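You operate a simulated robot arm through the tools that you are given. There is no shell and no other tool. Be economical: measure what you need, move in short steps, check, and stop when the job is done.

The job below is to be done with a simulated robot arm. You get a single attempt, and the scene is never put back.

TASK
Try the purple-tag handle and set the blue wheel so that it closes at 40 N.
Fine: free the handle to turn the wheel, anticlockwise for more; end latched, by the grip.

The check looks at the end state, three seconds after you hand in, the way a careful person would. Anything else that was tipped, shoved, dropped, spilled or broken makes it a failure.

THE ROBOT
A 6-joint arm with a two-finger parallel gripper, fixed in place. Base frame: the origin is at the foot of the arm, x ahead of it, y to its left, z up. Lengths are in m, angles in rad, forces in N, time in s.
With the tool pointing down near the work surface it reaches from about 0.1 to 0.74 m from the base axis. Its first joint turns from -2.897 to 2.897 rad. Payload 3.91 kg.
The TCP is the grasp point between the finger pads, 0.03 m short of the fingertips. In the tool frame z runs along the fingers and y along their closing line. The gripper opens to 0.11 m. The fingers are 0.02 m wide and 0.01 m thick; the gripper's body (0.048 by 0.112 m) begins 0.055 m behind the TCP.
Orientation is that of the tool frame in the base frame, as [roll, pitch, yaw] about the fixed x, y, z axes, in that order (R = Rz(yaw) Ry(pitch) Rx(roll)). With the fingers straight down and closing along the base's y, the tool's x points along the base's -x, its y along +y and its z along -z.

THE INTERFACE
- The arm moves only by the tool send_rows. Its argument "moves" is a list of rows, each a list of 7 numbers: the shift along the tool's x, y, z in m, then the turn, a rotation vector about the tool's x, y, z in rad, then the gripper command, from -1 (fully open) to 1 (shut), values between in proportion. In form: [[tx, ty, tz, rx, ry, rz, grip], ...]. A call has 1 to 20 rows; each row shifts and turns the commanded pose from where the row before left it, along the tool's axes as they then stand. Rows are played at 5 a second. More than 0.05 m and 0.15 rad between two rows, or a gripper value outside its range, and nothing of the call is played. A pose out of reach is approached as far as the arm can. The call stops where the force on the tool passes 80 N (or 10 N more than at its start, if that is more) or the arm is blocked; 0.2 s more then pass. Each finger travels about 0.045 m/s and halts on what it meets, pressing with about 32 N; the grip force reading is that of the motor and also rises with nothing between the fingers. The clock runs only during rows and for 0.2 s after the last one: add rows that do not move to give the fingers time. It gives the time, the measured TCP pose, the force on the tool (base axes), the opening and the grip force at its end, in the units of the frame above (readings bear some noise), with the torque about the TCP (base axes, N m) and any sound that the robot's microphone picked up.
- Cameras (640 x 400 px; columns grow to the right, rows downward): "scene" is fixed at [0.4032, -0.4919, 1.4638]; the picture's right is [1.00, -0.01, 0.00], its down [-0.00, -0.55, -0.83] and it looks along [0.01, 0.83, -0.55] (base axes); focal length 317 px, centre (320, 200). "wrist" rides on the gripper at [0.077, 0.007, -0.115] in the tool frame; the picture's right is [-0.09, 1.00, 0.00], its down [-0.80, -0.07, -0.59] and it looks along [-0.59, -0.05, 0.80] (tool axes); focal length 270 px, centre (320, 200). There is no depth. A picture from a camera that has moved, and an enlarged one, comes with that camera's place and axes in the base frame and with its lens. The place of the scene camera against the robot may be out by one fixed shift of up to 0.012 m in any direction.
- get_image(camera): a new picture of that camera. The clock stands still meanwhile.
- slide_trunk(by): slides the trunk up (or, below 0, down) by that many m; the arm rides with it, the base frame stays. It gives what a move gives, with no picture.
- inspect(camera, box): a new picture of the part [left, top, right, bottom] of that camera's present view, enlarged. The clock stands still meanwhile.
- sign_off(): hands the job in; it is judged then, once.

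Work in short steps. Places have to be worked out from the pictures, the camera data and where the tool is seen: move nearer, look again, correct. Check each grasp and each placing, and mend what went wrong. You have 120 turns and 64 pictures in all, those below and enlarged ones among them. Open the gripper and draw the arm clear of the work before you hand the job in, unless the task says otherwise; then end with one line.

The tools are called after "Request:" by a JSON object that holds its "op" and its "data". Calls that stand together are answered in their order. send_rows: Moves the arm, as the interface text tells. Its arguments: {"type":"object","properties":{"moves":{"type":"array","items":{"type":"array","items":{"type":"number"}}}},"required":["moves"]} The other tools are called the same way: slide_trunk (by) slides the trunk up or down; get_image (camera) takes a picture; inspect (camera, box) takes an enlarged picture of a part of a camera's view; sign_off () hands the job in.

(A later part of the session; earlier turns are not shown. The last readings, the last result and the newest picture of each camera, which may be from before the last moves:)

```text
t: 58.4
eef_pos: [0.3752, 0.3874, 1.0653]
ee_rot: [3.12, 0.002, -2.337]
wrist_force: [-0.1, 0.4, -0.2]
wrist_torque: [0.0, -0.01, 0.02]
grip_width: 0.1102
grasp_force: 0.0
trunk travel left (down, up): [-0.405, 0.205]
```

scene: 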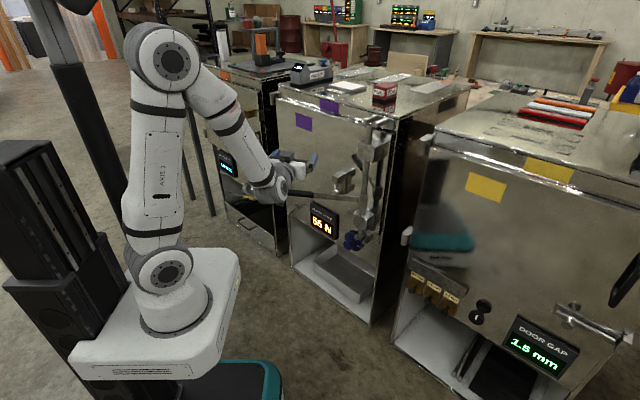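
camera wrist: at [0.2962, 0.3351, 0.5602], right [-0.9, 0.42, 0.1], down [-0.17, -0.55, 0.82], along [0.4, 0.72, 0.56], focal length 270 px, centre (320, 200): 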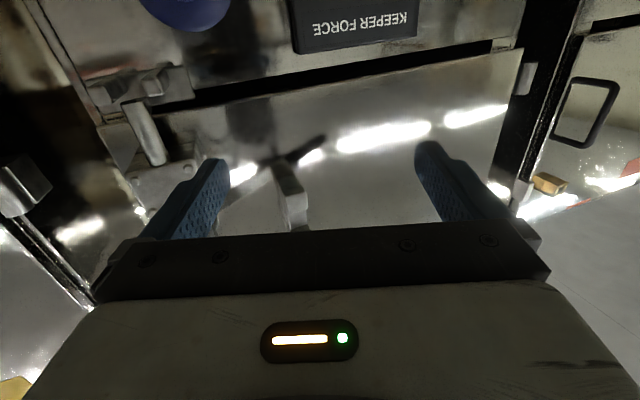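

Now the tool is in the arm's plane. Pitching up in-plane.

Request:
{"op": "send_rows", "data": {"moves": [[0, 0, 0, 0.021, -0.15, 0, -1], [0, 0, 0, 0, -0.15, 0, -1], [0, 0, 0, 0, -0.15, 0, -1], [0, 0, 0, 0, -0.15, 0, -1], [0, 0, 0, 0, -0.15, 0, -1], [0, 0, 0, 0, -0.15, 0, -1], [0, 0, 0, 0, -0.15, 0, -1], [0, 0, 0, 0, -0.15, 0, -1]]}}

```text
refused: row 1 steps farther than a row can; nothing moved
```

Request:
{"op": "send_rows", "data": {"moves": [[0, 0, 0, 0.021, 0, 0, -1], [0, 0, 0, 0, -0.15, 0, -1], [0, 0, 0, 0, -0.15, 0, -1], [0, 0, 0, 0, -0.15, 0, -1], [0, 0, 0, 0, -0.15, 0, -1], [0, 0, 0, 0, -0.15, 0, -1], [0, 0, 0, 0, -0.15, 0, -1], [0, 0, 0, 0, -0.15, 0, -1], [0, 0, 0, 0, -0.15, 0, -1]]}}

```text
t: 60.4
eef_pos: [0.388, 0.3698, 1.0561]
ee_rot: [2.972, 1.043, -2.643]
wrist_force: [0.0, 3.4, 1.7]
wrist_torque: [-0.21, -0.03, -0.07]
grip_width: 0.11
grasp_force: 0.0
out of reach, approached as far as the arm can: row 8
trunk travel left (down, up): [-0.405, 0.205]
```

The wrist bend can't cross straight; the dead zone is inherent, but we're now on its other side (heading < plane), which suits a clockwise turn. I finish pitching up to horizontal here.

Request:
{"op": "send_rows", "data": {"moves": [[0, 0, 0, 0, -0.13, 0, -1], [0, 0, 0, 0, -0.13, 0, -1], [0, 0, 0, 0, -0.13, 0, -1], [0, 0, 0, 0, -0.13, 0, -1], [0, 0, 0, 0, 0, 0, -1]]}}

```text
t: 61.6
eef_pos: [0.3637, 0.3939, 1.0653]
ee_rot: [-0.732, 1.528, 0.032]
wrist_force: [-0.6, -0.3, 0.3]
wrist_torque: [-0.02, 0.01, -0.01]
grip_width: 0.1102
grasp_force: 0.1
out of reach, approached as far as the arm can: row 3, 4
trunk travel left (down, up): [-0.405, 0.205]
```

Heading is now ≈44°, inside the earlier dead zone. I test turning through it both ways.

Request:
{"op": "send_rows", "data": {"moves": [[0, 0, 0, -0.12, 0, 0, -1], [0, 0, 0, -0.12, 0, 0, -1], [0, 0, 0, 0, 0, 0, -1]]}}

Request:
{"op": "get_image", "data": {"camera": "scene"}}

```text
t: 62.4
eef_pos: [0.364, 0.3943, 1.0659]
ee_rot: [-0.748, 1.529, 0.014]
wrist_force: [-0.6, 0.3, 0.1]
wrist_torque: [-0.01, 0.02, -0.03]
grip_width: 0.1101
grasp_force: 0.1
out of reach, approached as far as the arm can: row 1, 2
trunk travel left (down, up): [-0.405, 0.205]
```

```text
28 pictures are left
```

scene: 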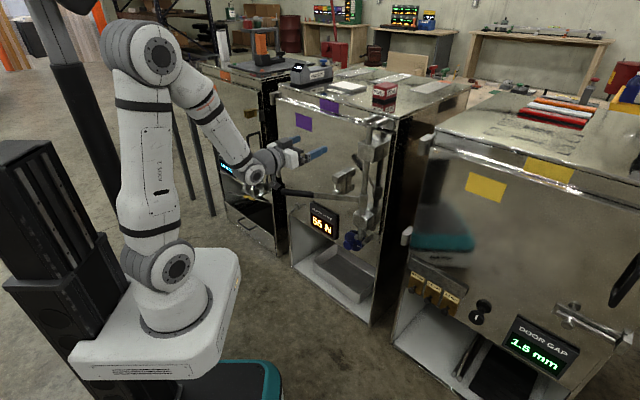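

On this side heading 44° is allowed at base angle 47°, practically the wheel's axis. I lower the trunk and look at the wheel.

Request:
{"op": "slide_trunk", "data": {"by": -0.4}}

Request:
{"op": "get_image", "data": {"camera": "wrist"}}

```text
t: 66.3
eef_pos: [0.3639, 0.3933, 0.6635]
ee_rot: [-0.753, 1.529, 0.007]
wrist_force: [0.7, 0.4, -0.1]
wrist_torque: [-0.05, -0.03, -0.03]
grip_width: 0.1102
grasp_force: 0.0
trunk travel left (down, up): [-0.005, 0.605]
```

```text
27 pictures are left
camera wrist: at [0.2796, 0.3197, 0.5843], right [-0.69, 0.72, 0.06], down [-0.41, -0.46, 0.78], along [0.59, 0.52, 0.62], focal length 270 px, centre (320, 200)
```

wrist: 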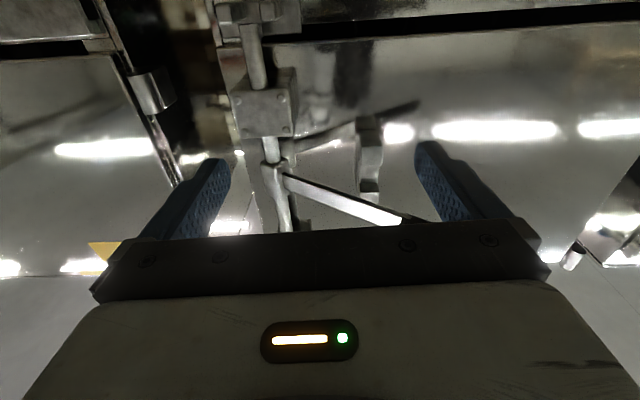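

The camera is looking up past the wheel. I lower by 0.15 m and roll so the camera sits on the left.

Request:
{"op": "send_rows", "data": {"moves": [[0.04, 0, 0, 0, 0, 0, -1], [0.04, 0, 0, 0, 0, 0, -1], [0.04, 0, 0, 0, 0, 0, -1], [0.03, 0, 0, 0, 0, 0, -1], [0, 0, 0, 0, 0, 0.15, -1], [0, 0, 0, 0, 0, 0.15, -1], [0, 0, 0, 0, 0, 0.15, -1], [0, 0, 0, 0, 0, 0.15, -1], [0, 0, 0, 0, 0, 0.15, -1], [0, 0, 0, 0, 0, 0.15, -1], [0, 0, 0, 0, 0, 0.15, -1], [0, 0, 0, 0, 0, 0.15, -1], [0, 0, 0, 0, 0, 0.15, -1], [0, 0, 0, 0, 0, 0.15, -1], [0, 0, 0, 0, 0, 0.07, -1], [0, 0, 0, 0, 0, 0, -1]]}}

Request:
{"op": "get_image", "data": {"camera": "wrist"}}

```text
t: 69.7
eef_pos: [0.3771, 0.4271, 0.5692]
ee_rot: [-1.256, 1.494, -0.494]
wrist_force: [-0.2, -0.2, -1.1]
wrist_torque: [0.02, 0.02, -0.04]
grip_width: 0.11
grasp_force: 0.1
out of reach, approached as far as the arm can: row 1, 2, 3, 4, 5, 6, 7, 8, 9, 10, 11, 12, 13, 14, 15
trunk travel left (down, up): [-0.005, 0.605]
```

```text
26 pictures are left
camera wrist: at [0.2942, 0.3503, 0.4892], right [-0.69, 0.72, 0.02], down [-0.44, -0.43, 0.79], along [0.58, 0.54, 0.61], focal length 270 px, centre (320, 200)
```

wrist: 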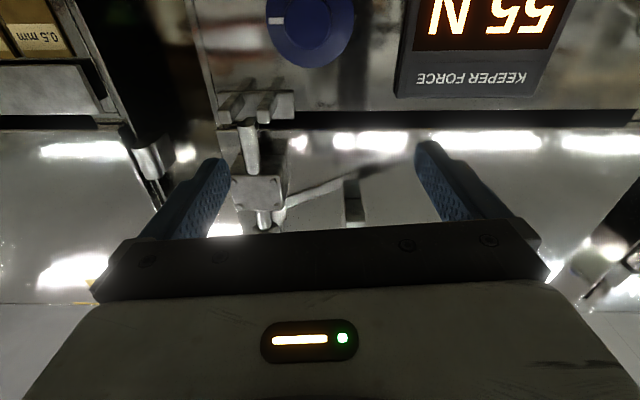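

Wheel ≈(0.545,0.572,0.505), disc ~0.09 m. Positive roll is blocked here, so I roll the other way (−90°), which leaves range for the clockwise turn.

Request:
{"op": "send_rows", "data": {"moves": [[0, 0, -0.01, 0, 0, -0.15, -1], [0, 0, -0.01, 0, 0, -0.15, -1], [0, 0, 0, 0, 0, -0.15, -1], [0, 0, 0, 0, 0, -0.15, -1], [0, 0, 0, 0, 0, -0.15, -1], [0, 0, 0, 0, 0, -0.15, -1], [0, 0, 0, 0, 0, -0.15, -1], [0, 0, 0, 0, 0, -0.15, -1], [0, 0, 0, 0, 0, -0.15, -1], [0, 0, 0, 0, 0, -0.15, -1], [0, 0, 0, 0, 0, -0.07, -1], [0, 0.03, 0, 0, 0, 0, -1], [0, 0.03, 0, 0, 0, 0, -1]]}}

Request:
{"op": "get_image", "data": {"camera": "wrist"}}

```text
t: 72.5
eef_pos: [0.3665, 0.4122, 0.5093]
ee_rot: [-1.547, -0.07, -0.811]
wrist_force: [-0.2, -0.2, 1.1]
wrist_torque: [-0.01, 0.01, -0.02]
grip_width: 0.11
grasp_force: 0.1
trunk travel left (down, up): [-0.005, 0.605]
```

```text
25 pictures are left
camera wrist: at [0.3364, 0.2764, 0.5052], right [0.01, 0.03, -1.0], down [-0.98, 0.17, 0.0], along [0.17, 0.98, 0.03], focal length 270 px, centre (320, 200)
```

wrist: 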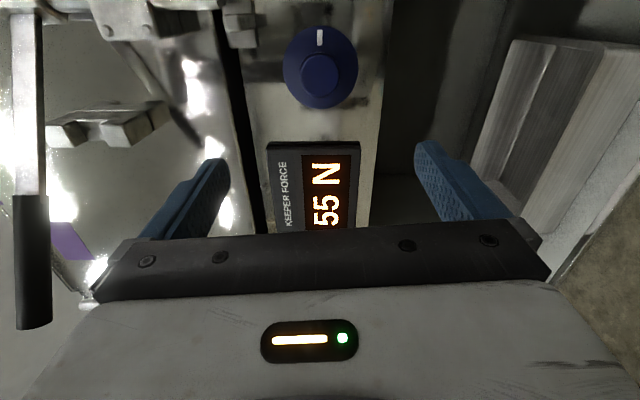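

Clear view: the wheel's mark points to 3 o'clock (image up = right), knob ≈(0.543,0.572,0.513), Ø≈0.05. I advance partway, then check alignment.

Request:
{"op": "send_rows", "data": {"moves": [[0.002, 0.0005, 0.04, 0, 0, 0, -1], [0.002, 0.0005, 0.04, 0, 0, 0, -1], [0.002, 0.0005, 0.04, 0, 0, 0, -1], [0.001, 0.0005, 0.03, 0, 0, 0, -1], [0, 0, 0, 0, 0, 0, -1]]}}

Request:
{"op": "get_image", "data": {"camera": "wrist"}}

```text
t: 73.7
eef_pos: [0.4477, 0.5301, 0.5116]
ee_rot: [-1.547, -0.071, -0.821]
wrist_force: [-0.3, 0.4, -0.2]
wrist_torque: [0.01, 0.0, 0.02]
grip_width: 0.1098
grasp_force: 0.0
out of reach, approached as far as the arm can: row 1, 2, 3, 4
trunk travel left (down, up): [-0.005, 0.605]
```

```text
24 pictures are left
camera wrist: at [0.4179, 0.396, 0.5079], right [0.01, 0.03, -1.0], down [-0.98, 0.18, 0.0], along [0.18, 0.98, 0.03], focal length 270 px, centre (320, 200)
```

wrist: 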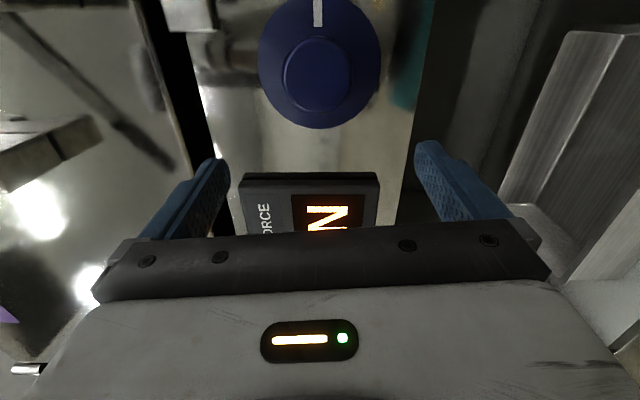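

The arm drifted left because of the heading limit. I'll take a heading of ~38° (7° off the wheel axis, fine) and realign; disc centre ≈(0.555,0.578,0.515), knob protrudes ~0.045.

Request:
{"op": "send_rows", "data": {"moves": [[0.017, -0.001, -0.01, 0, 0.05, 0, -1], [0.017, -0.001, -0.01, 0, 0.05, 0, -1], [0, 0, 0.02, 0, 0, 0, -1], [0, 0, 0.014, 0, 0, 0, -1], [0, 0, 0, 0, 0, 0, -1]]}}

```text
t: 74.9
eef_pos: [0.4835, 0.5136, 0.5168]
ee_rot: [-1.542, -0.068, -0.912]
wrist_force: [0.9, 0.1, -0.1]
wrist_torque: [0.01, 0.02, -0.05]
grip_width: 0.11
grasp_force: 0.0
trunk travel left (down, up): [-0.005, 0.605]
```

Request:
{"op": "send_rows", "data": {"moves": [[0, 0.0015, 0.019, 0, 0, 0, -1], [0, 0.0015, 0.019, 0, 0, 0, -1], [0, 0.0015, 0.016, 0, 0, 0, -1], [0, 0, 0, 0, 0, 0, -1]]}}

Request:
{"op": "get_image", "data": {"camera": "wrist"}}

Request:
{"op": "inspect", "data": {"camera": "scene", "box": [290, 180, 400, 280]}}

```text
t: 75.9
eef_pos: [0.526, 0.5459, 0.5142]
ee_rot: [-1.543, -0.069, -0.911]
wrist_force: [-0.1, 0.6, 0.1]
wrist_torque: [-0.02, 0.02, -0.02]
grip_width: 0.11
grasp_force: 0.0
trunk travel left (down, up): [-0.005, 0.605]
```

```text
23 pictures are left
camera wrist: at [0.4835, 0.4141, 0.5094], right [0.01, 0.03, -1.0], down [-0.96, 0.27, 0.0], along [0.27, 0.96, 0.04], focal length 270 px, centre (320, 200)
```

wrist: 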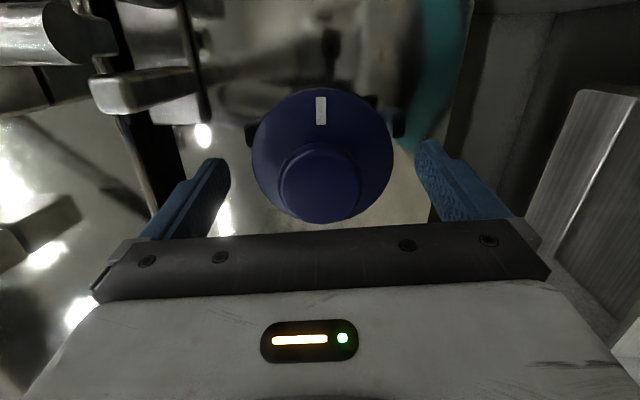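

```text
4.00 times, centred on (345, 230) of scene
camera zoom: at [0.4032, -0.4919, 1.4638], right [1.0, -0.01, 0.0], down [0.0, -0.55, -0.83], along [0.01, 0.83, -0.55], focal length 1270 px, centre (220, 80)
```

zoom: 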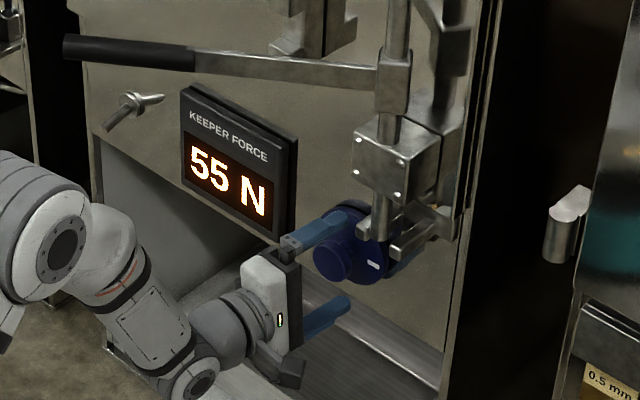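

The knob face lies right at the TCP and centred; the pads will hold it over ~3 cm, clear of the disc. Closing.

Request:
{"op": "send_rows", "data": {"moves": [[0, 0, 0, 0, 0, 0, 0], [0, 0, 0, 0, 0, 0, 0.5], [0, 0, 0, 0, 0, 0, 1], [0, 0, 0, 0, 0, 0, 1], [0, 0, 0, 0, 0, 0, 1], [0, 0, 0, 0, 0, 0, 1], [0, 0, 0, 0, 0, 0, 1]]}}

```text
t: 77.5
eef_pos: [0.5268, 0.5449, 0.5157]
ee_rot: [-1.54, -0.068, -0.91]
wrist_force: [0.8, 1.8, 1.9]
wrist_torque: [0.06, -0.04, 0.0]
grip_width: 0.0472
grasp_force: 44.6
trunk travel left (down, up): [-0.005, 0.605]
```

Knob gripped (0.047 m). I turn clockwise ~0.4 rad about the wheel's axis.

Request:
{"op": "send_rows", "data": {"moves": [[0, 0, 0, -0.012, 0, 0.099, 1], [0, 0, 0, -0.012, 0, 0.099, 1], [0, 0, 0, -0.012, 0, 0.099, 1], [0, 0, 0, -0.012, 0, 0.099, 1], [0, 0, 0, 0, 0, 0, 1]]}}

Request:
{"op": "get_image", "data": {"camera": "wrist"}}

```text
t: 78.7
eef_pos: [0.525, 0.5445, 0.5115]
ee_rot: [-1.594, 0.329, -0.909]
wrist_force: [4.8, -9.5, -10.0]
wrist_torque: [-1.01, -0.63, -0.2]
grip_width: 0.0474
grasp_force: 44.6
trunk travel left (down, up): [-0.005, 0.605]
```

```text
21 pictures are left
camera wrist: at [0.4796, 0.4182, 0.4832], right [-0.27, 0.31, -0.91], down [-0.92, 0.21, 0.34], along [0.3, 0.93, 0.22], focal length 270 px, centre (320, 200)
```

wrist: 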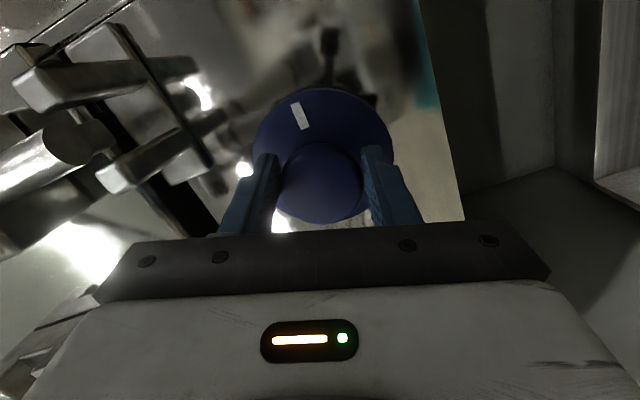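

The tool turned 0.4 rad but the mark seems to have stayed. I check the wheel in the scene view.

Request:
{"op": "inspect", "data": {"camera": "scene", "box": [320, 210, 390, 260]}}

```text
8.00 times, centred on (355, 235) of scene
camera zoom: at [0.4032, -0.4919, 1.4638], right [1.0, -0.01, 0.0], down [0.0, -0.55, -0.83], along [0.01, 0.83, -0.55], focal length 2539 px, centre (40, -80)
```

zoom: 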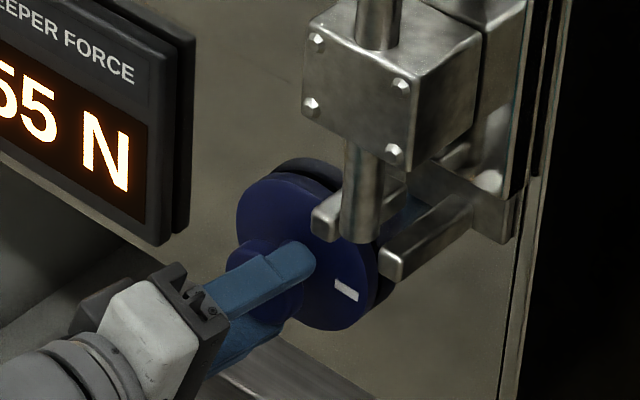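

The wheel hasn't turned: the pads slipped at ~1.2 N·m, so it is presumably still locked because the handle isn't fully free. I release the knob, retract, and will swing the handle wider open.

Request:
{"op": "send_rows", "data": {"moves": [[0, 0, 0, 0.012, 0, -0.099, 0.5], [0, 0, 0, 0.012, 0, -0.099, 0], [0, 0, 0, 0.012, 0, -0.099, -0.5], [0, 0, 0, 0.012, 0, -0.099, -1], [0, 0, 0, 0, 0, 0, -1], [0, 0, 0, 0, 0, 0, -1], [0, 0, -0.04, 0, 0, 0, -1], [0, 0, -0.04, 0, 0, 0, -1], [0, 0, -0.04, 0, 0, 0, -1], [0, 0, -0.04, 0, 0, 0, -1], [0, 0, -0.03, 0, 0, 0, -1], [0, -0.04, 0, 0, 0, 0, -1], [0, -0.04, 0, 0, 0, 0, -1], [0, -0.04, 0, 0, 0, 0, -1], [0, -0.04, 0, 0, 0, 0, -1], [0, -0.04, 0, 0, 0, 0, -1], [0, -0.04, 0, 0, 0, 0, -1], [0, -0.04, 0, 0, 0, 0, -1]]}}

Request:
{"op": "get_image", "data": {"camera": "wrist"}}

```text
t: 82.5
eef_pos: [0.3588, 0.4387, 0.7871]
ee_rot: [-1.54, -0.069, -0.912]
wrist_force: [1.0, -1.0, -0.5]
wrist_torque: [0.04, -0.03, -0.03]
grip_width: 0.11
grasp_force: 0.1
trunk travel left (down, up): [-0.005, 0.605]
```

```text
19 pictures are left
camera wrist: at [0.3146, 0.3074, 0.782], right [0.01, 0.03, -1.0], down [-0.96, 0.27, 0.0], along [0.27, 0.96, 0.04], focal length 270 px, centre (320, 200)
```

wrist: 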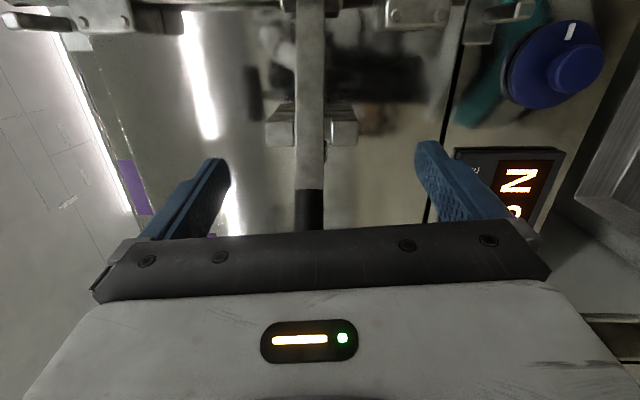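

The bar is level and ahead. The wheel's mark looks slightly different now; I compare in the scene view.

Request:
{"op": "inspect", "data": {"camera": "scene", "box": [320, 210, 390, 260]}}

```text
8.00 times, centred on (355, 235) of scene
camera zoom: at [0.4032, -0.4919, 1.4638], right [1.0, -0.01, 0.0], down [0.0, -0.55, -0.83], along [0.01, 0.83, -0.55], focal length 2539 px, centre (40, -80)
```

zoom: 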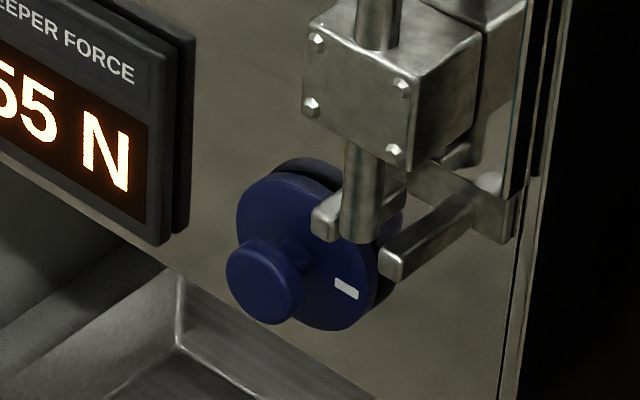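

The mark is unchanged. Now I move to grip the bar near its end, first lining up at its height.

Request:
{"op": "send_rows", "data": {"moves": [[-0.028, -0.007, -0.014, 0, 0, 0, -1], [-0.028, -0.006, -0.014, 0, 0, 0, -1], [-0.028, 0, -0.014, 0, 0, 0, -1], [-0.028, 0, -0.014, 0, 0, 0, -1], [0, 0, 0.02, 0, 0, 0, -1], [0, 0, 0, 0, 0, 0, -1]]}}

Request:
{"op": "get_image", "data": {"camera": "wrist"}}

```text
t: 83.9
eef_pos: [0.2599, 0.505, 0.7925]
ee_rot: [-1.542, -0.069, -0.912]
wrist_force: [0.1, -0.1, 0.6]
wrist_torque: [0.01, -0.01, 0.02]
grip_width: 0.1101
grasp_force: 0.1
trunk travel left (down, up): [-0.005, 0.605]
```

```text
17 pictures are left
camera wrist: at [0.2169, 0.373, 0.7871], right [0.01, 0.03, -1.0], down [-0.96, 0.27, 0.0], along [0.27, 0.96, 0.04], focal length 270 px, centre (320, 200)
```

wrist: 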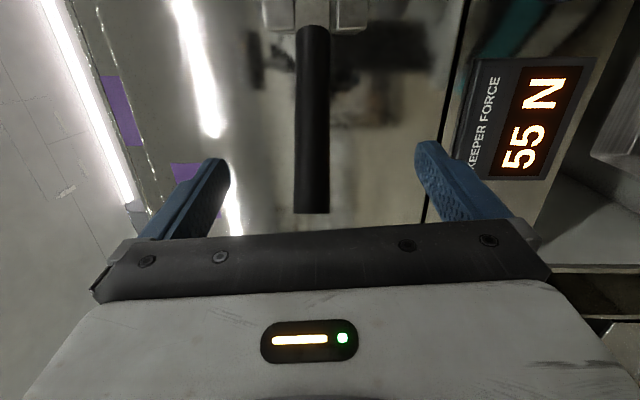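

Bar tip at ≈(0.260,0.563,0.80). I slide in at ~4.5 cm from the tip and grip.

Request:
{"op": "send_rows", "data": {"moves": [[-0.004, -0.002, 0.022, 0, 0, 0, -1], [-0.004, -0.002, 0.022, 0, 0, 0, -1], [-0.003, -0.002, 0.02, 0, 0, 0, -1], [0, 0, 0, 0, 0, 0, 0], [0, 0, 0, 0, 0, 0, 0.5], [0, 0, 0, 0, 0, 0, 1], [0, 0, 0, 0, 0, 0, 1], [0, 0, 0, 0, 0, 0, 1], [0, 0, 0, 0, 0, 0, 1], [0, 0, 0, 0, 0, 0, 1]]}}

```text
t: 86.1
eef_pos: [0.3007, 0.5526, 0.7991]
ee_rot: [-1.537, -0.067, -0.912]
wrist_force: [-0.2, 1.3, 9.3]
wrist_torque: [0.22, 1.16, 0.17]
grip_width: 0.0274
grasp_force: 44.6
trunk travel left (down, up): [-0.005, 0.605]
```

Request:
{"op": "send_rows", "data": {"moves": [[0.0166, 0, -0.0177, 0, 0, 0.035, 1], [0.0181, 0, -0.0162, 0, 0, 0.035, 1], [0.0194, 0, -0.0146, 0, 0, 0, 1], [0.0206, 0, -0.0128, 0, 0, 0, 1]]}}

```text
t: 87.1
eef_pos: [0.3007, 0.4563, 0.7999]
ee_rot: [-1.539, 0.002, -0.907]
wrist_force: [-5.7, 6.4, 14.3]
wrist_torque: [0.38, 2.07, 1.95]
grip_width: 0.0263
grasp_force: 44.7
trunk travel left (down, up): [-0.005, 0.605]
```

Request:
{"op": "send_rows", "data": {"moves": [[0.0216, -0.001, -0.011, 0, 0, 0, 1], [0.0225, -0.001, -0.009, 0, 0, 0, 1], [0.0232, 0, -0.0071, 0, 0.035, 0, 1], [0.0239, 0, -0.0042, 0, 0.035, 0, 1], [0.0242, 0, -0.0012, 0, 0.035, 0, 1]]}}

```text
t: 88.3
eef_pos: [0.3398, 0.3439, 0.7991]
ee_rot: [-1.539, 0.001, -1.013]
wrist_force: [-64.3, -30.3, 2.5]
wrist_torque: [-1.49, 2.73, 2.55]
grip_width: 0.0262
grasp_force: 44.7
trunk travel left (down, up): [-0.005, 0.605]
```

Force along the bar – its end likely touches the palm. I back the tool off a little along the bar and continue.

Request:
{"op": "send_rows", "data": {"moves": [[0, 0, -0.008, 0, 0, 0, 1], [0, 0, 0, 0, 0, 0, 1]]}}

```text
t: 88.9
eef_pos: [0.338, 0.3409, 0.8003]
ee_rot: [-1.538, 0.008, -1.017]
wrist_force: [1.3, -1.0, 5.3]
wrist_torque: [-1.74, 2.81, -0.37]
grip_width: 0.0256
grasp_force: 45.3
trunk travel left (down, up): [-0.005, 0.605]
```

Request:
{"op": "send_rows", "data": {"moves": [[0.0242, 0, 0.0012, 0, 0.035, 0, 1], [0.0238, 0, 0.0042, 0, 0.035, 0, 1]]}}

```text
t: 89.5
eef_pos: [0.366, 0.2995, 0.8008]
ee_rot: [-1.535, 0.007, -1.085]
wrist_force: [-21.5, -15.9, 10.7]
wrist_torque: [-0.04, 0.67, 0.89]
grip_width: 0.0
grasp_force: 37.9
trunk travel left (down, up): [-0.005, 0.605]
```

The grip slipped off the bar end (opening 0). I look.

Request:
{"op": "get_image", "data": {"camera": "wrist"}}

Request:
{"op": "get_image", "data": {"camera": "scene"}}

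```text
16 pictures are left
camera wrist: at [0.3002, 0.1785, 0.7893], right [-0.01, 0.1, -0.99], down [-0.9, 0.43, 0.06], along [0.43, 0.9, 0.08], focal length 270 px, centre (320, 200)
```

wrist: 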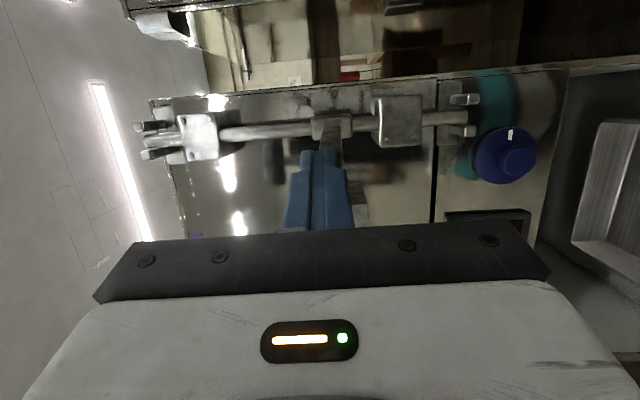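

```text
15 pictures are left
```

scene: 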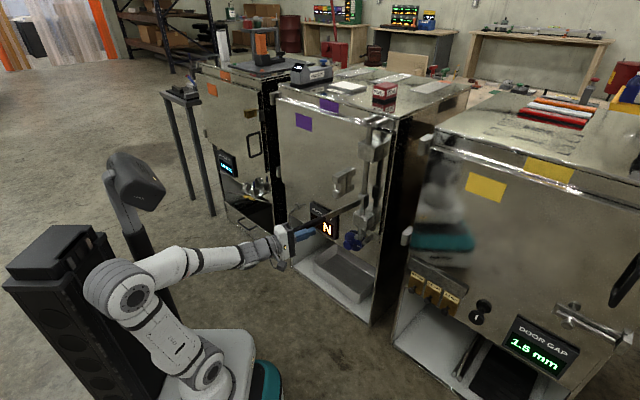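

Request:
{"op": "inspect", "data": {"camera": "scene", "box": [260, 180, 390, 280]}}

```text
4.00 times, centred on (325, 230) of scene
camera zoom: at [0.4032, -0.4919, 1.4638], right [1.0, -0.01, 0.0], down [0.0, -0.55, -0.83], along [0.01, 0.83, -0.55], focal length 1270 px, centre (300, 80)
```

zoom: 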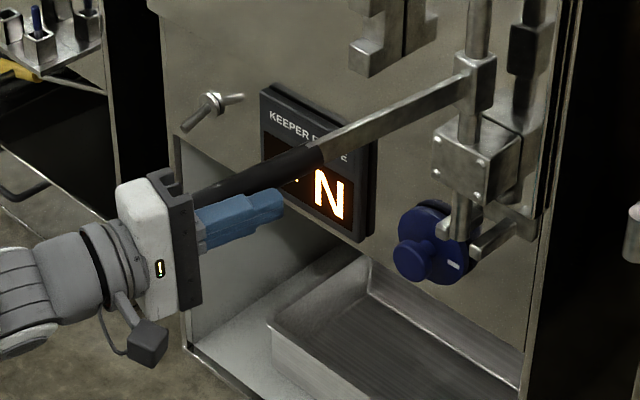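

The display shows "--" now, so the mechanism is freed. To clear the way, I'll regrip and take the bar fully open: open the fingers, back off and shift left onto it.

Request:
{"op": "send_rows", "data": {"moves": [[0, 0, -0.01, 0, 0, 0, 0], [0, 0, -0.01, 0, 0, 0, -1], [0, 0, -0.01, 0, 0, 0, -1], [0, 0, 0, 0, 0, 0, -1], [0, 0, 0, 0, 0, 0, -1], [0, 0, 0, 0, 0, 0, -1], [0, 0, 0, 0, 0, 0, -1]]}}

Request:
{"op": "get_image", "data": {"camera": "wrist"}}

```text
t: 91.1
eef_pos: [0.3403, 0.288, 0.7997]
ee_rot: [-1.54, 0.009, -1.086]
wrist_force: [0.9, -0.6, -0.5]
wrist_torque: [0.0, 0.02, 0.0]
grip_width: 0.1099
grasp_force: 0.1
trunk travel left (down, up): [-0.005, 0.605]
```

```text
13 pictures are left
camera wrist: at [0.275, 0.166, 0.7875], right [-0.02, 0.1, -0.99], down [-0.9, 0.43, 0.06], along [0.43, 0.9, 0.08], focal length 270 px, centre (320, 200)
```

wrist: 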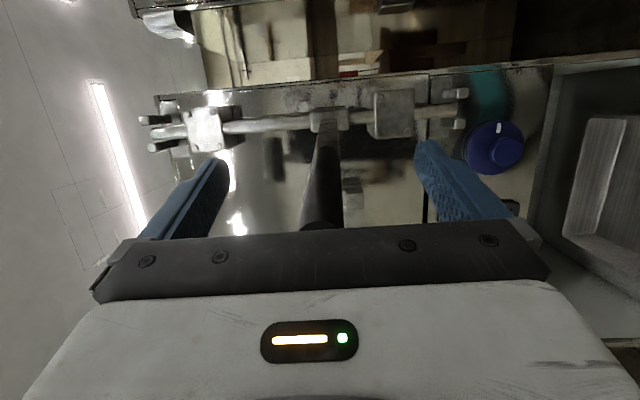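

Request:
{"op": "send_rows", "data": {"moves": [[-0.021, 0, 0, 0, 0, 0, -1], [-0.021, 0, 0, 0, 0, 0, -1], [0, 0, 0.012, 0, 0, 0, -1], [0, 0, 0.01, 0, 0, 0, 0], [0, 0, 0, 0, 0, 0, 0.5], [0, 0, 0, 0, 0, 0, 1], [0, 0, 0, 0, 0, 0, 1], [0, 0, 0, 0, 0, 0, 1], [0, 0, 0, 0, 0, 0, 1], [0, 0, 0, 0, 0, 0, 1]]}}

```text
t: 93.3
eef_pos: [0.3403, 0.3353, 0.7992]
ee_rot: [-1.54, 0.007, -1.084]
wrist_force: [0.7, -0.3, 6.4]
wrist_torque: [-0.64, 0.91, -0.04]
grip_width: 0.0261
grasp_force: 44.5
trunk travel left (down, up): [-0.005, 0.605]
```

Gripped again. I swing slowly a few degrees and watch the opening.

Request:
{"op": "send_rows", "data": {"moves": [[0.012, 0, 0.0018, 0, 0, 0, 1], [0.012, 0, 0.0022, 0, 0, 0, 1], [0.012, 0, 0.003, 0, 0, 0, 1]]}}

```text
t: 94.1
eef_pos: [0.3624, 0.3066, 0.7986]
ee_rot: [-1.54, 0.008, -1.083]
wrist_force: [-2.9, 3.5, 3.2]
wrist_torque: [-0.28, 0.76, 1.19]
grip_width: 0.0256
grasp_force: 45.6
trunk travel left (down, up): [-0.005, 0.605]
```

Request:
{"op": "send_rows", "data": {"moves": [[0.0115, 0, 0.0034, 0, 0, 0, 1], [0.0113, 0, 0.004, 0, 0, 0, 1], [0.0111, 0, 0.0046, 0, 0, 0, 1], [0.0109, 0, 0.0051, 0, 0, 0, 1]]}}

```text
t: 95.1
eef_pos: [0.3976, 0.2775, 0.799]
ee_rot: [-1.541, 0.004, -1.08]
wrist_force: [-8.5, 23.0, -1.1]
wrist_torque: [-0.01, 0.52, 0.68]
grip_width: 0.0255
grasp_force: 45.2
trunk travel left (down, up): [-0.005, 0.605]
```

The bar is open to ≈231°, near its stop. I release, retract, and descend to wheel height.

Request:
{"op": "send_rows", "data": {"moves": [[0, 0, 0, 0, 0, 0, 0.3], [0, 0, 0, 0, 0, 0, -0.4], [0, 0, 0, 0, 0, 0, -1], [0, 0, 0, 0, 0, 0, -1], [0, 0, 0, 0, 0, 0, -1], [-0.005, 0, -0.03, 0, 0, 0, -1], [-0.005, 0, -0.03, 0, 0, 0, -1], [-0.005, 0, -0.02, 0, 0, 0, -1], [0, 0.04, 0, 0, 0, 0, -1], [0, 0.04, 0, 0, 0, 0, -1], [0, 0.04, 0, 0, 0, 0, -1], [0, 0.04, 0, 0, 0, 0, -1], [0, 0.04, 0, 0, 0, 0, -1], [0, 0.04, 0, 0, 0, 0, -1], [0, 0.04, 0, 0, 0, 0, -1]]}}

```text
t: 98.3
eef_pos: [0.3787, 0.3562, 0.5958]
ee_rot: [-1.538, 0.011, -1.083]
wrist_force: [-0.4, -0.6, 0.4]
wrist_torque: [0.01, 0.04, 0.01]
grip_width: 0.1098
grasp_force: 0.0
out of reach, approached as far as the arm can: row 7, 8, 9, 10, 11, 12, 13, 14
trunk travel left (down, up): [-0.005, 0.605]
```

Request:
{"op": "send_rows", "data": {"moves": [[-0.015, 0.0135, 0.0277, 0, 0, 0, -1], [-0.015, 0.0135, 0.0277, 0, 0, 0, -1], [-0.015, 0.0135, 0.0277, 0, 0, 0, -1], [-0.015, 0.0135, 0.0277, 0, 0, 0, -1], [-0.015, 0.0135, 0.0277, 0, 0, 0, -1], [-0.015, 0.0135, 0.0277, 0, 0, 0, -1], [0, 0, 0, 0, -0.085, 0, -1], [0, 0, 0, 0, -0.085, 0, -1]]}}

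Request:
{"op": "get_image", "data": {"camera": "scene"}}

```text
t: 100.1
eef_pos: [0.4859, 0.5131, 0.5189]
ee_rot: [-1.541, 0.002, -0.914]
wrist_force: [0.3, -0.5, -0.3]
wrist_torque: [0.01, 0.0, 0.0]
grip_width: 0.11
grasp_force: 0.1
trunk travel left (down, up): [-0.005, 0.605]
```

```text
12 pictures are left
```

scene: 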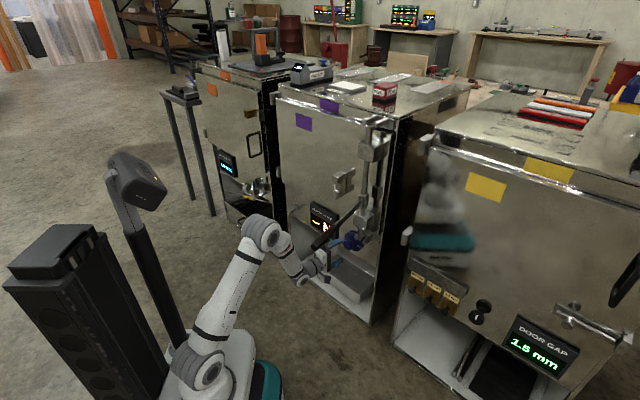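

The display reads "--" with the handle open. I advance onto the knob and grip as before.

Request:
{"op": "send_rows", "data": {"moves": [[0, 0.0015, 0.018, 0, 0, 0, -1], [0, 0.0015, 0.018, 0, 0, 0, -1], [0, 0.0015, 0.016, 0, 0, 0, -1], [0, 0, 0, 0, 0, 0, 0], [0, 0, 0, 0, 0, 0, 0.5], [0, 0, 0, 0, 0, 0, 1], [0, 0, 0, 0, 0, 0, 1], [0, 0, 0, 0, 0, 0, 1], [0, 0, 0, 0, 0, 0, 1], [0, 0, 0, 0, 0, 0, 1]]}}

Request:
{"op": "send_rows", "data": {"moves": [[0, 0, 0, -0.012, 0, 0.099, 1], [0, 0, 0, -0.012, 0, 0.099, 1], [0, 0, 0, -0.012, 0, 0.099, 1], [0, 0, 0, -0.012, 0, 0.099, 1], [0, 0, 0, 0, 0, 0, 1]]}}

Request:
{"op": "get_image", "data": {"camera": "wrist"}}

```text
t: 102.3
eef_pos: [0.5261, 0.543, 0.5151]
ee_rot: [-1.545, 0.003, -0.914]
wrist_force: [-0.3, -2.7, -14.7]
wrist_torque: [-0.28, 0.16, 0.04]
grip_width: 0.0475
grasp_force: 44.8
trunk travel left (down, up): [-0.005, 0.605]
```

```text
t: 103.5
eef_pos: [0.526, 0.5434, 0.5106]
ee_rot: [-1.601, 0.398, -0.914]
wrist_force: [-5.2, -0.5, -33.9]
wrist_torque: [-0.34, 0.06, -0.1]
grip_width: 0.0474
grasp_force: 44.7
trunk travel left (down, up): [-0.005, 0.605]
```

```text
11 pictures are left
camera wrist: at [0.4774, 0.4191, 0.4783], right [-0.31, 0.35, -0.88], down [-0.9, 0.2, 0.39], along [0.31, 0.92, 0.26], focal length 270 px, centre (320, 200)
```

wrist: 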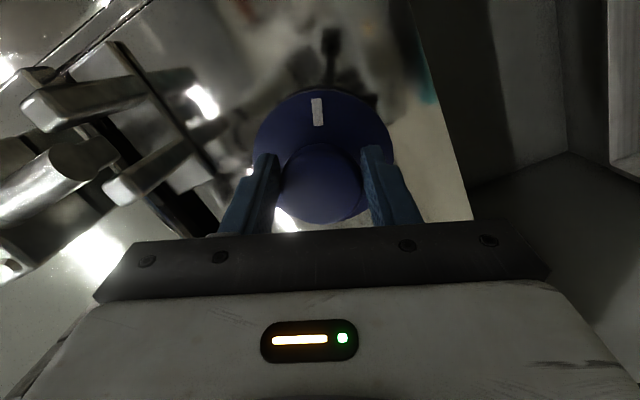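

The wheel now turns with the tool (mark followed 0.4 rad, little torque). I turn another 0.4 rad clockwise, for a clear calibration step.

Request:
{"op": "send_rows", "data": {"moves": [[0.001, 0.003, 0, 0, 0, 0, 1], [0, 0, 0, -0.012, 0, 0.099, 1], [0, 0, 0, -0.012, 0, 0.099, 1], [0, 0, 0, -0.012, 0, 0.099, 1], [0, 0, 0, -0.012, 0, 0.099, 1], [0, 0, 0, 0, 0, 0, 1]]}}

```text
t: 104.9
eef_pos: [0.5246, 0.5451, 0.5092]
ee_rot: [-1.664, 0.791, -0.945]
wrist_force: [-9.3, 8.6, -31.8]
wrist_torque: [-0.19, -0.1, 1.07]
grip_width: 0.0474
grasp_force: 45.3
trunk travel left (down, up): [-0.005, 0.605]
```

Now release, unwind the tool, and retract from the wheel.

Request:
{"op": "send_rows", "data": {"moves": [[0, 0, 0, 0, 0, 0, 0], [0, 0, 0, 0, 0, 0, -1], [0, 0, 0, 0, 0, 0, -1], [0, 0, 0, 0, 0, 0, -1], [0, 0, 0, 0, 0, 0, -1], [0, 0, -0.02, 0, 0, 0, -1], [0, 0, -0.03, 0.016, 0, -0.132, -1], [0, 0, -0.03, 0.016, 0, -0.132, -1], [0, 0, -0.03, 0.016, 0, -0.132, -1], [0, 0, -0.03, 0.016, 0, -0.132, -1], [0, 0, 0, 0.016, 0, -0.132, -1], [0, 0, 0, 0.016, 0, -0.132, -1], [0, 0, 0, 0, 0.087, 0, -1], [0, 0, 0, 0, 0.087, 0, -1]]}}

Request:
{"op": "inspect", "data": {"camera": "scene", "box": [260, 180, 390, 280]}}

```text
t: 107.9
eef_pos: [0.4161, 0.4562, 0.5197]
ee_rot: [-1.542, 0.005, -1.089]
wrist_force: [-0.6, -0.4, 0.2]
wrist_torque: [0.02, 0.03, 0.01]
grip_width: 0.11
grasp_force: 0.0
trunk travel left (down, up): [-0.005, 0.605]
```

```text
4.00 times, centred on (325, 230) of scene
camera zoom: at [0.4032, -0.4919, 1.4638], right [1.0, -0.01, 0.0], down [0.0, -0.55, -0.83], along [0.01, 0.83, -0.55], focal length 1270 px, centre (300, 80)
```

zoom: 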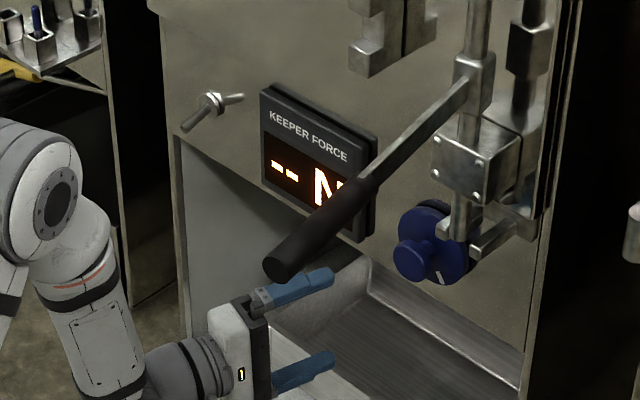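

Wheel mark is visibly turned, display "--". I move to a spot left of the bar and rise to its height.

Request:
{"op": "send_rows", "data": {"moves": [[0.018, -0.02, -0.025, 0, 0, 0, -1], [0.018, -0.02, -0.025, 0, 0, 0, -1], [0.018, -0.02, -0.025, 0, 0, 0, -1], [0.018, -0.02, -0.025, 0, 0, 0, -1], [0, -0.04, 0, 0, 0, 0, -1], [0, -0.04, 0, 0, 0, 0, -1], [0, -0.04, 0, 0, 0, 0, -1], [0, -0.04, 0, 0, 0, 0, -1], [0, -0.04, 0, 0, 0, 0, -1]]}}

```text
t: 109.9
eef_pos: [0.3627, 0.3574, 0.7962]
ee_rot: [-1.543, 0.008, -1.089]
wrist_force: [0.7, -0.2, 0.6]
wrist_torque: [-0.03, 0.01, 0.01]
grip_width: 0.1101
grasp_force: 0.0
out of reach, approached as far as the arm can: row 4
trunk travel left (down, up): [-0.005, 0.605]
```

Request:
{"op": "send_rows", "data": {"moves": [[0.031, -0.001, 0.001, 0, 0, 0, -1], [0.031, -0.002, 0.001, 0, 0, 0, -1], [0.031, -0.001, 0, 0, 0, 0, -1], [0, 0, 0, 0, 0, 0, 0], [0, 0, 0, 0, 0, 0, 0.5], [0, 0, 0, 0, 0, 0, 1], [0, 0, 0, 0, 0, 0, 1], [0, 0, 0, 0, 0, 0, 1], [0, 0, 0, 0, 0, 0, 1], [0, 0, 0, 0, 0, 0, 1]]}}

```text
t: 112.1
eef_pos: [0.4067, 0.2746, 0.8001]
ee_rot: [-1.54, 0.007, -1.087]
wrist_force: [0.5, -0.5, 5.8]
wrist_torque: [-1.22, 0.78, -0.08]
grip_width: 0.0263
grasp_force: 45.2
trunk travel left (down, up): [-0.005, 0.605]
```

Gripped on the grip. Now I swing it closed in the reverse direction, slightly outward to avoid the end touching the palm.

Request:
{"op": "send_rows", "data": {"moves": [[-0.022, 0, -0.0115, 0, 0, 0, 1], [-0.0226, 0, -0.0093, 0, 0, 0, 1], [-0.0235, 0, -0.0074, 0, 0, 0, 1], [-0.0243, 0, -0.0053, 0, 0, 0, 1], [-0.0248, 0, -0.0022, 0, 0, 0, 1]]}}

```text
t: 113.3
eef_pos: [0.3221, 0.3626, 0.8002]
ee_rot: [-1.542, 0.007, -1.089]
wrist_force: [5.4, -5.1, 2.9]
wrist_torque: [-1.87, 2.28, -1.94]
grip_width: 0.0261
grasp_force: 44.4
trunk travel left (down, up): [-0.005, 0.605]
```

Request:
{"op": "send_rows", "data": {"moves": [[-0.025, 0, 0.001, 0, -0.023, 0, 1], [-0.0244, 0, 0.0046, 0, -0.023, 0, 1], [-0.0237, 0, 0.0073, 0, -0.023, 0, 1], [-0.0227, 0, 0.0098, 0, -0.023, 0, 1], [-0.0214, 0, 0.0121, 0, -0.023, 0, 1], [-0.0199, 0, 0.0145, 0, -0.023, 0, 1], [-0.0181, 0, 0.0164, 0, -0.023, 0, 1]]}}

```text
t: 114.3
eef_pos: [0.2856, 0.4601, 0.8013]
ee_rot: [-1.539, -0.003, -0.977]
wrist_force: [-52.8, -12.9, 3.4]
wrist_torque: [-0.21, 0.24, -1.8]
grip_width: 0.0134
grasp_force: 44.5
trunk travel left (down, up): [-0.005, 0.605]
stopped in row 5: the force on the tool passed its limit at 88 N (the readings are from after the stop); the commanded pose is now the measured one
```

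The bar slipped in the pads (0.013). I open and look.

Request:
{"op": "send_rows", "data": {"moves": [[0, 0, 0, 0, 0, 0, 0], [0, 0, 0, 0, 0, 0, -1], [0, 0, 0, 0, 0, 0, -1], [0, 0, 0, 0, 0, 0, -1], [0, 0, 0, 0, 0, 0, -1]]}}

Request:
{"op": "get_image", "data": {"camera": "wrist"}}

```text
t: 115.5
eef_pos: [0.285, 0.4597, 0.8007]
ee_rot: [-1.54, 0.0, -0.979]
wrist_force: [-65.5, -16.8, 0.0]
wrist_torque: [-0.03, 0.12, -2.49]
grip_width: 0.1098
grasp_force: 0.0
trunk travel left (down, up): [-0.005, 0.605]
```

```text
9 pictures are left
camera wrist: at [0.2329, 0.3324, 0.7905], right [-0.02, 0.09, -1.0], down [-0.94, 0.33, 0.05], along [0.34, 0.94, 0.08], focal length 270 px, centre (320, 200)
```

wrist: 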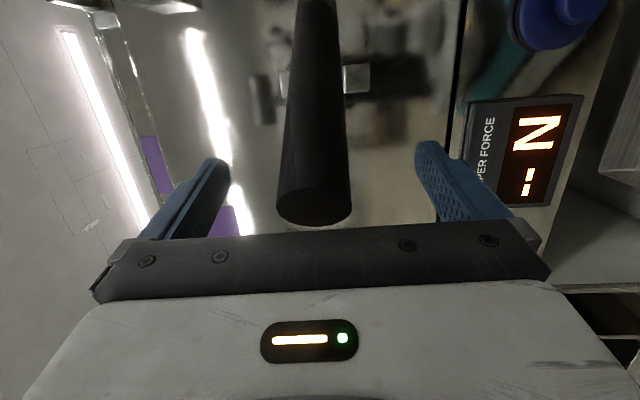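

The bar end is pressing on the palm (tip ≈(0.261,0.42)). I back off and regrip about 3 cm from the end.

Request:
{"op": "send_rows", "data": {"moves": [[0, 0, -0.014, 0, 0, 0, -1], [0.016, 0, 0, 0, 0, 0, -1], [0.015, 0, 0, 0, 0, 0, -1], [0, 0, 0, 0, 0, 0, 0], [0, 0, 0, 0, 0, 0, 0.5], [0, 0, 0, 0, 0, 0, 1], [0, 0, 0, 0, 0, 0, 1], [0, 0, 0, 0, 0, 0, 1], [0, 0, 0, 0, 0, 0, 1], [0, 0, 0, 0, 0, 0, 1]]}}

```text
t: 117.7
eef_pos: [0.2951, 0.4266, 0.7997]
ee_rot: [-1.543, 0.002, -0.985]
wrist_force: [-1.3, 0.6, 13.1]
wrist_torque: [-0.65, 2.77, 0.27]
grip_width: 0.0268
grasp_force: 45.6
trunk travel left (down, up): [-0.005, 0.605]
```

Request:
{"op": "send_rows", "data": {"moves": [[-0.0232, 0, 0.0094, 0, -0.0175, 0, 1], [-0.0221, 0, 0.0118, 0, -0.0175, 0, 1], [-0.0207, 0, 0.014, 0, -0.0175, 0, 1], [-0.0191, 0, 0.0161, 0, -0.0175, 0, 1]]}}

```text
t: 118.7
eef_pos: [0.2883, 0.5269, 0.8007]
ee_rot: [-1.544, -0.003, -0.912]
wrist_force: [-13.2, -3.0, 4.1]
wrist_torque: [-0.37, 1.21, -1.26]
grip_width: 0.026
grasp_force: 45.5
trunk travel left (down, up): [-0.005, 0.605]
```

Request:
{"op": "send_rows", "data": {"moves": [[-0.0173, 0, 0.018, 0, 0, 0, 1], [-0.0157, 0, 0.0195, 0, 0, 0, 1], [-0.0139, 0, 0.0208, 0, 0, 0, 1], [-0.012, 0, 0.0219, 0, 0, 0, 1]]}}

```text
t: 119.7
eef_pos: [0.315, 0.6237, 0.8006]
ee_rot: [-1.547, -0.004, -0.911]
wrist_force: [-25.7, 7.9, -10.5]
wrist_torque: [0.31, 0.65, -1.12]
grip_width: 0.0258
grasp_force: 44.8
trunk travel left (down, up): [-0.005, 0.605]
```

Request:
{"op": "send_rows", "data": {"moves": [[-0.0131, 0, 0.0214, 0, 0, 0, 1], [-0.0081, 0, 0.0237, 0, 0, 0, 1], [-0.003, 0, 0.0122, 0, 0, 0, 1]]}}

Request:
{"op": "get_image", "data": {"camera": "wrist"}}

```text
t: 120.5
eef_pos: [0.3485, 0.6772, 0.7998]
ee_rot: [-1.548, -0.003, -0.914]
wrist_force: [-12.3, 5.2, -18.4]
wrist_torque: [0.5, 0.55, -1.15]
grip_width: 0.0258
grasp_force: 45.6
trunk travel left (down, up): [-0.005, 0.605]
```

```text
8 pictures are left
camera wrist: at [0.3039, 0.5468, 0.791], right [-0.03, 0.08, -1.0], down [-0.96, 0.27, 0.05], along [0.27, 0.96, 0.07], focal length 270 px, centre (320, 200)
```

wrist: 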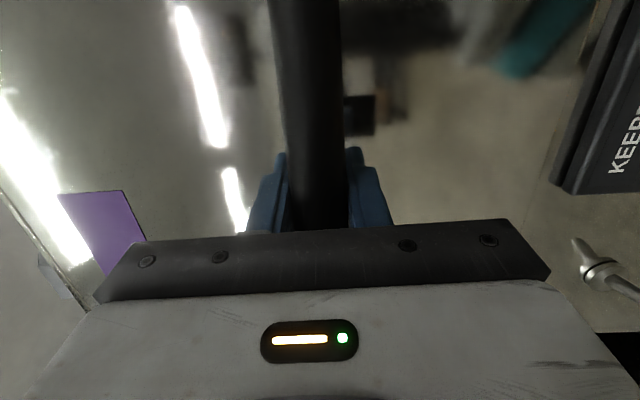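

Request:
{"op": "send_rows", "data": {"moves": [[-0.0026, 0, 0.0122, 0, 0, 0, 1], [-0.002, 0, 0.0123, 0, 0, 0, 1], [-0.001, 0, 0.006, 0, 0, 0, 1], [-0.001, 0, 0.006, 0, 0, 0, 1]]}}

Request:
{"op": "inspect", "data": {"camera": "scene", "box": [270, 150, 390, 260]}}

```text
t: 121.5
eef_pos: [0.3721, 0.7061, 0.801]
ee_rot: [-1.552, -0.004, -0.912]
wrist_force: [-13.8, 9.9, -26.8]
wrist_torque: [0.49, 0.01, -1.35]
grip_width: 0.0254
grasp_force: 44.8
trunk travel left (down, up): [-0.005, 0.605]
```

```text
3.64 times, centred on (330, 205) of scene
camera zoom: at [0.4032, -0.4919, 1.4638], right [1.0, -0.01, 0.0], down [0.0, -0.55, -0.83], along [0.01, 0.83, -0.55], focal length 1154 px, centre (284, 182)
```

zoom: 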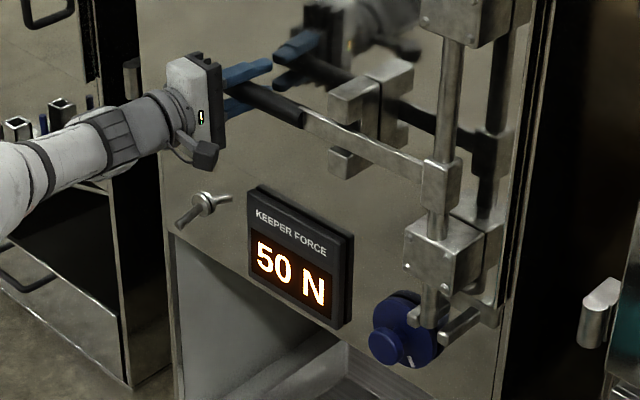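

It closes at 50 N after 0.8 rad: about 6.3 N/rad, so roughly 1.6 rad more clockwise is needed. I swing the handle open again.

Request:
{"op": "send_rows", "data": {"moves": [[0.0037, 0, -0.0249, 0, 0, 0, 1], [0.0059, 0, -0.0245, 0, 0, 0, 1], [0.008, 0, -0.0239, 0, 0, 0, 1], [0.01, 0, -0.0231, 0, 0, 0, 1], [0.012, 0, -0.0221, 0, 0, 0, 1], [0.0139, 0, -0.021, 0, 0, 0, 1], [0.0157, 0, -0.0197, 0, 0, 0, 1]]}}

```text
t: 123.1
eef_pos: [0.291, 0.5511, 0.801]
ee_rot: [-1.545, 0.002, -0.918]
wrist_force: [21.8, 0.8, -8.9]
wrist_torque: [0.57, 1.04, 1.25]
grip_width: 0.0259
grasp_force: 45.7
trunk travel left (down, up): [-0.005, 0.605]
```

Request:
{"op": "send_rows", "data": {"moves": [[0.0183, 0, -0.0173, 0, 0, 0, 1], [0.0189, 0, -0.0167, 0, 0, 0, 1], [0.0203, 0, -0.015, 0, 0, 0, 1], [0.0215, 0, -0.0132, 0, 0, 0, 1], [0.0226, 0, -0.0112, 0, 0, 0, 1], [0.0234, 0, -0.0092, 0, 0, 0, 1]]}}

```text
t: 124.5
eef_pos: [0.2974, 0.4017, 0.8004]
ee_rot: [-1.544, 0.0, -0.912]
wrist_force: [-7.3, 6.7, 19.1]
wrist_torque: [-0.38, 3.02, 2.5]
grip_width: 0.0272
grasp_force: 44.8
trunk travel left (down, up): [-0.005, 0.605]
```

Request:
{"op": "send_rows", "data": {"moves": [[0.0244, 0, -0.0071, 0, 0.035, 0, 1], [0.0251, 0, -0.0041, 0, 0.035, 0, 1], [0.0254, 0, -0.001, 0, 0.035, 0, 1]]}}

```text
t: 125.3
eef_pos: [0.3332, 0.332, 0.8003]
ee_rot: [-1.543, 0.003, -1.023]
wrist_force: [-5.2, 5.6, 26.1]
wrist_torque: [-1.08, 3.05, 1.99]
grip_width: 0.0269
grasp_force: 45.3
trunk travel left (down, up): [-0.005, 0.605]
```

Request:
{"op": "send_rows", "data": {"moves": [[0.0127, -0.001, 0.001, 0, 0.0175, 0, 1], [0.0127, -0.001, 0.0014, 0, 0.0175, 0, 1], [0.0124, 0, 0.0024, 0, 0.0175, 0, 1], [0.0124, 0, 0.003, 0, 0.0175, 0, 1], [0.012, 0, 0.004, 0, 0, 0, 1], [0.012, 0, 0.0045, 0, 0, 0, 1], [0.0108, 0, 0.0045, 0, 0, 0, 1]]}}

```text
t: 126.9
eef_pos: [0.3926, 0.2693, 0.8006]
ee_rot: [-1.546, 0.005, -1.088]
wrist_force: [-2.2, 4.1, 14.5]
wrist_torque: [-0.46, 1.24, 0.83]
grip_width: 0.0258
grasp_force: 45.1
trunk travel left (down, up): [-0.005, 0.605]
```

Fully open again. Release, slide left off the bar, descend and return in front of the wheel.

Request:
{"op": "send_rows", "data": {"moves": [[0, 0, 0, 0, 0, 0, 0.3], [0, 0, 0, 0, 0, 0, -0.4], [0, 0, 0, 0, 0, 0, -1], [0, 0, 0, 0, 0, 0, -1], [0, 0, 0, 0, 0, 0, -1], [-0.031, 0, 0.004, 0, 0, 0, -1], [-0.031, 0, 0.004, 0, 0, 0, -1], [-0.031, 0, 0.004, 0, 0, 0, -1], [0, 0.04, 0, 0, 0, 0, -1], [0, 0.04, 0, 0, 0, 0, -1], [0, 0.04, 0, 0, 0, 0, -1], [0, 0.04, 0, 0, 0, 0, -1], [0, 0.04, 0, 0, 0, 0, -1], [-0.018, 0.02, 0.025, 0, 0, 0, -1], [-0.018, 0.02, 0.025, 0, 0, 0, -1], [-0.018, 0.02, 0.025, 0, 0, 0, -1], [-0.018, 0.02, 0.025, 0, 0, 0, -1]]}}

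```text
t: 130.5
eef_pos: [0.4198, 0.4717, 0.5226]
ee_rot: [-1.546, 0.005, -1.091]
wrist_force: [-0.4, 0.0, 0.8]
wrist_torque: [-0.02, 0.06, 0.04]
grip_width: 0.1101
grasp_force: 0.1
trunk travel left (down, up): [-0.005, 0.605]
```

Next: line up with the wheel, set heading 38° and pre-roll −0.3 rad so there's ~1.6 rad of clockwise travel; then advance and grip.

Request:
{"op": "send_rows", "data": {"moves": [[-0.003, 0.002, 0.039, 0, 0, 0, -1], [-0.003, 0.002, 0.039, 0, 0, 0, -1], [0, 0, 0, 0, -0.088, 0, -1], [0, 0, 0, 0, -0.088, 0, -1], [0, 0, 0, 0, 0, -0.15, -1], [0, 0, 0, 0, 0, -0.15, -1], [0, 0, 0, 0, 0, 0, -1]]}}

Request:
{"op": "get_image", "data": {"camera": "wrist"}}

```text
t: 132.1
eef_pos: [0.486, 0.5125, 0.5223]
ee_rot: [-1.544, -0.301, -0.921]
wrist_force: [0.4, -0.5, -0.5]
wrist_torque: [-0.03, -0.01, 0.0]
grip_width: 0.11
grasp_force: 0.1
trunk travel left (down, up): [-0.005, 0.605]
```

```text
6 pictures are left
camera wrist: at [0.4425, 0.3828, 0.535], right [0.15, -0.15, -0.98], down [-0.95, 0.26, -0.19], along [0.28, 0.95, -0.11], focal length 270 px, centre (320, 200)
```

wrist: 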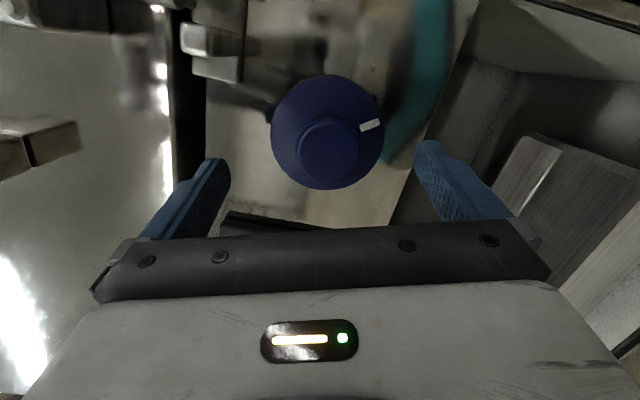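

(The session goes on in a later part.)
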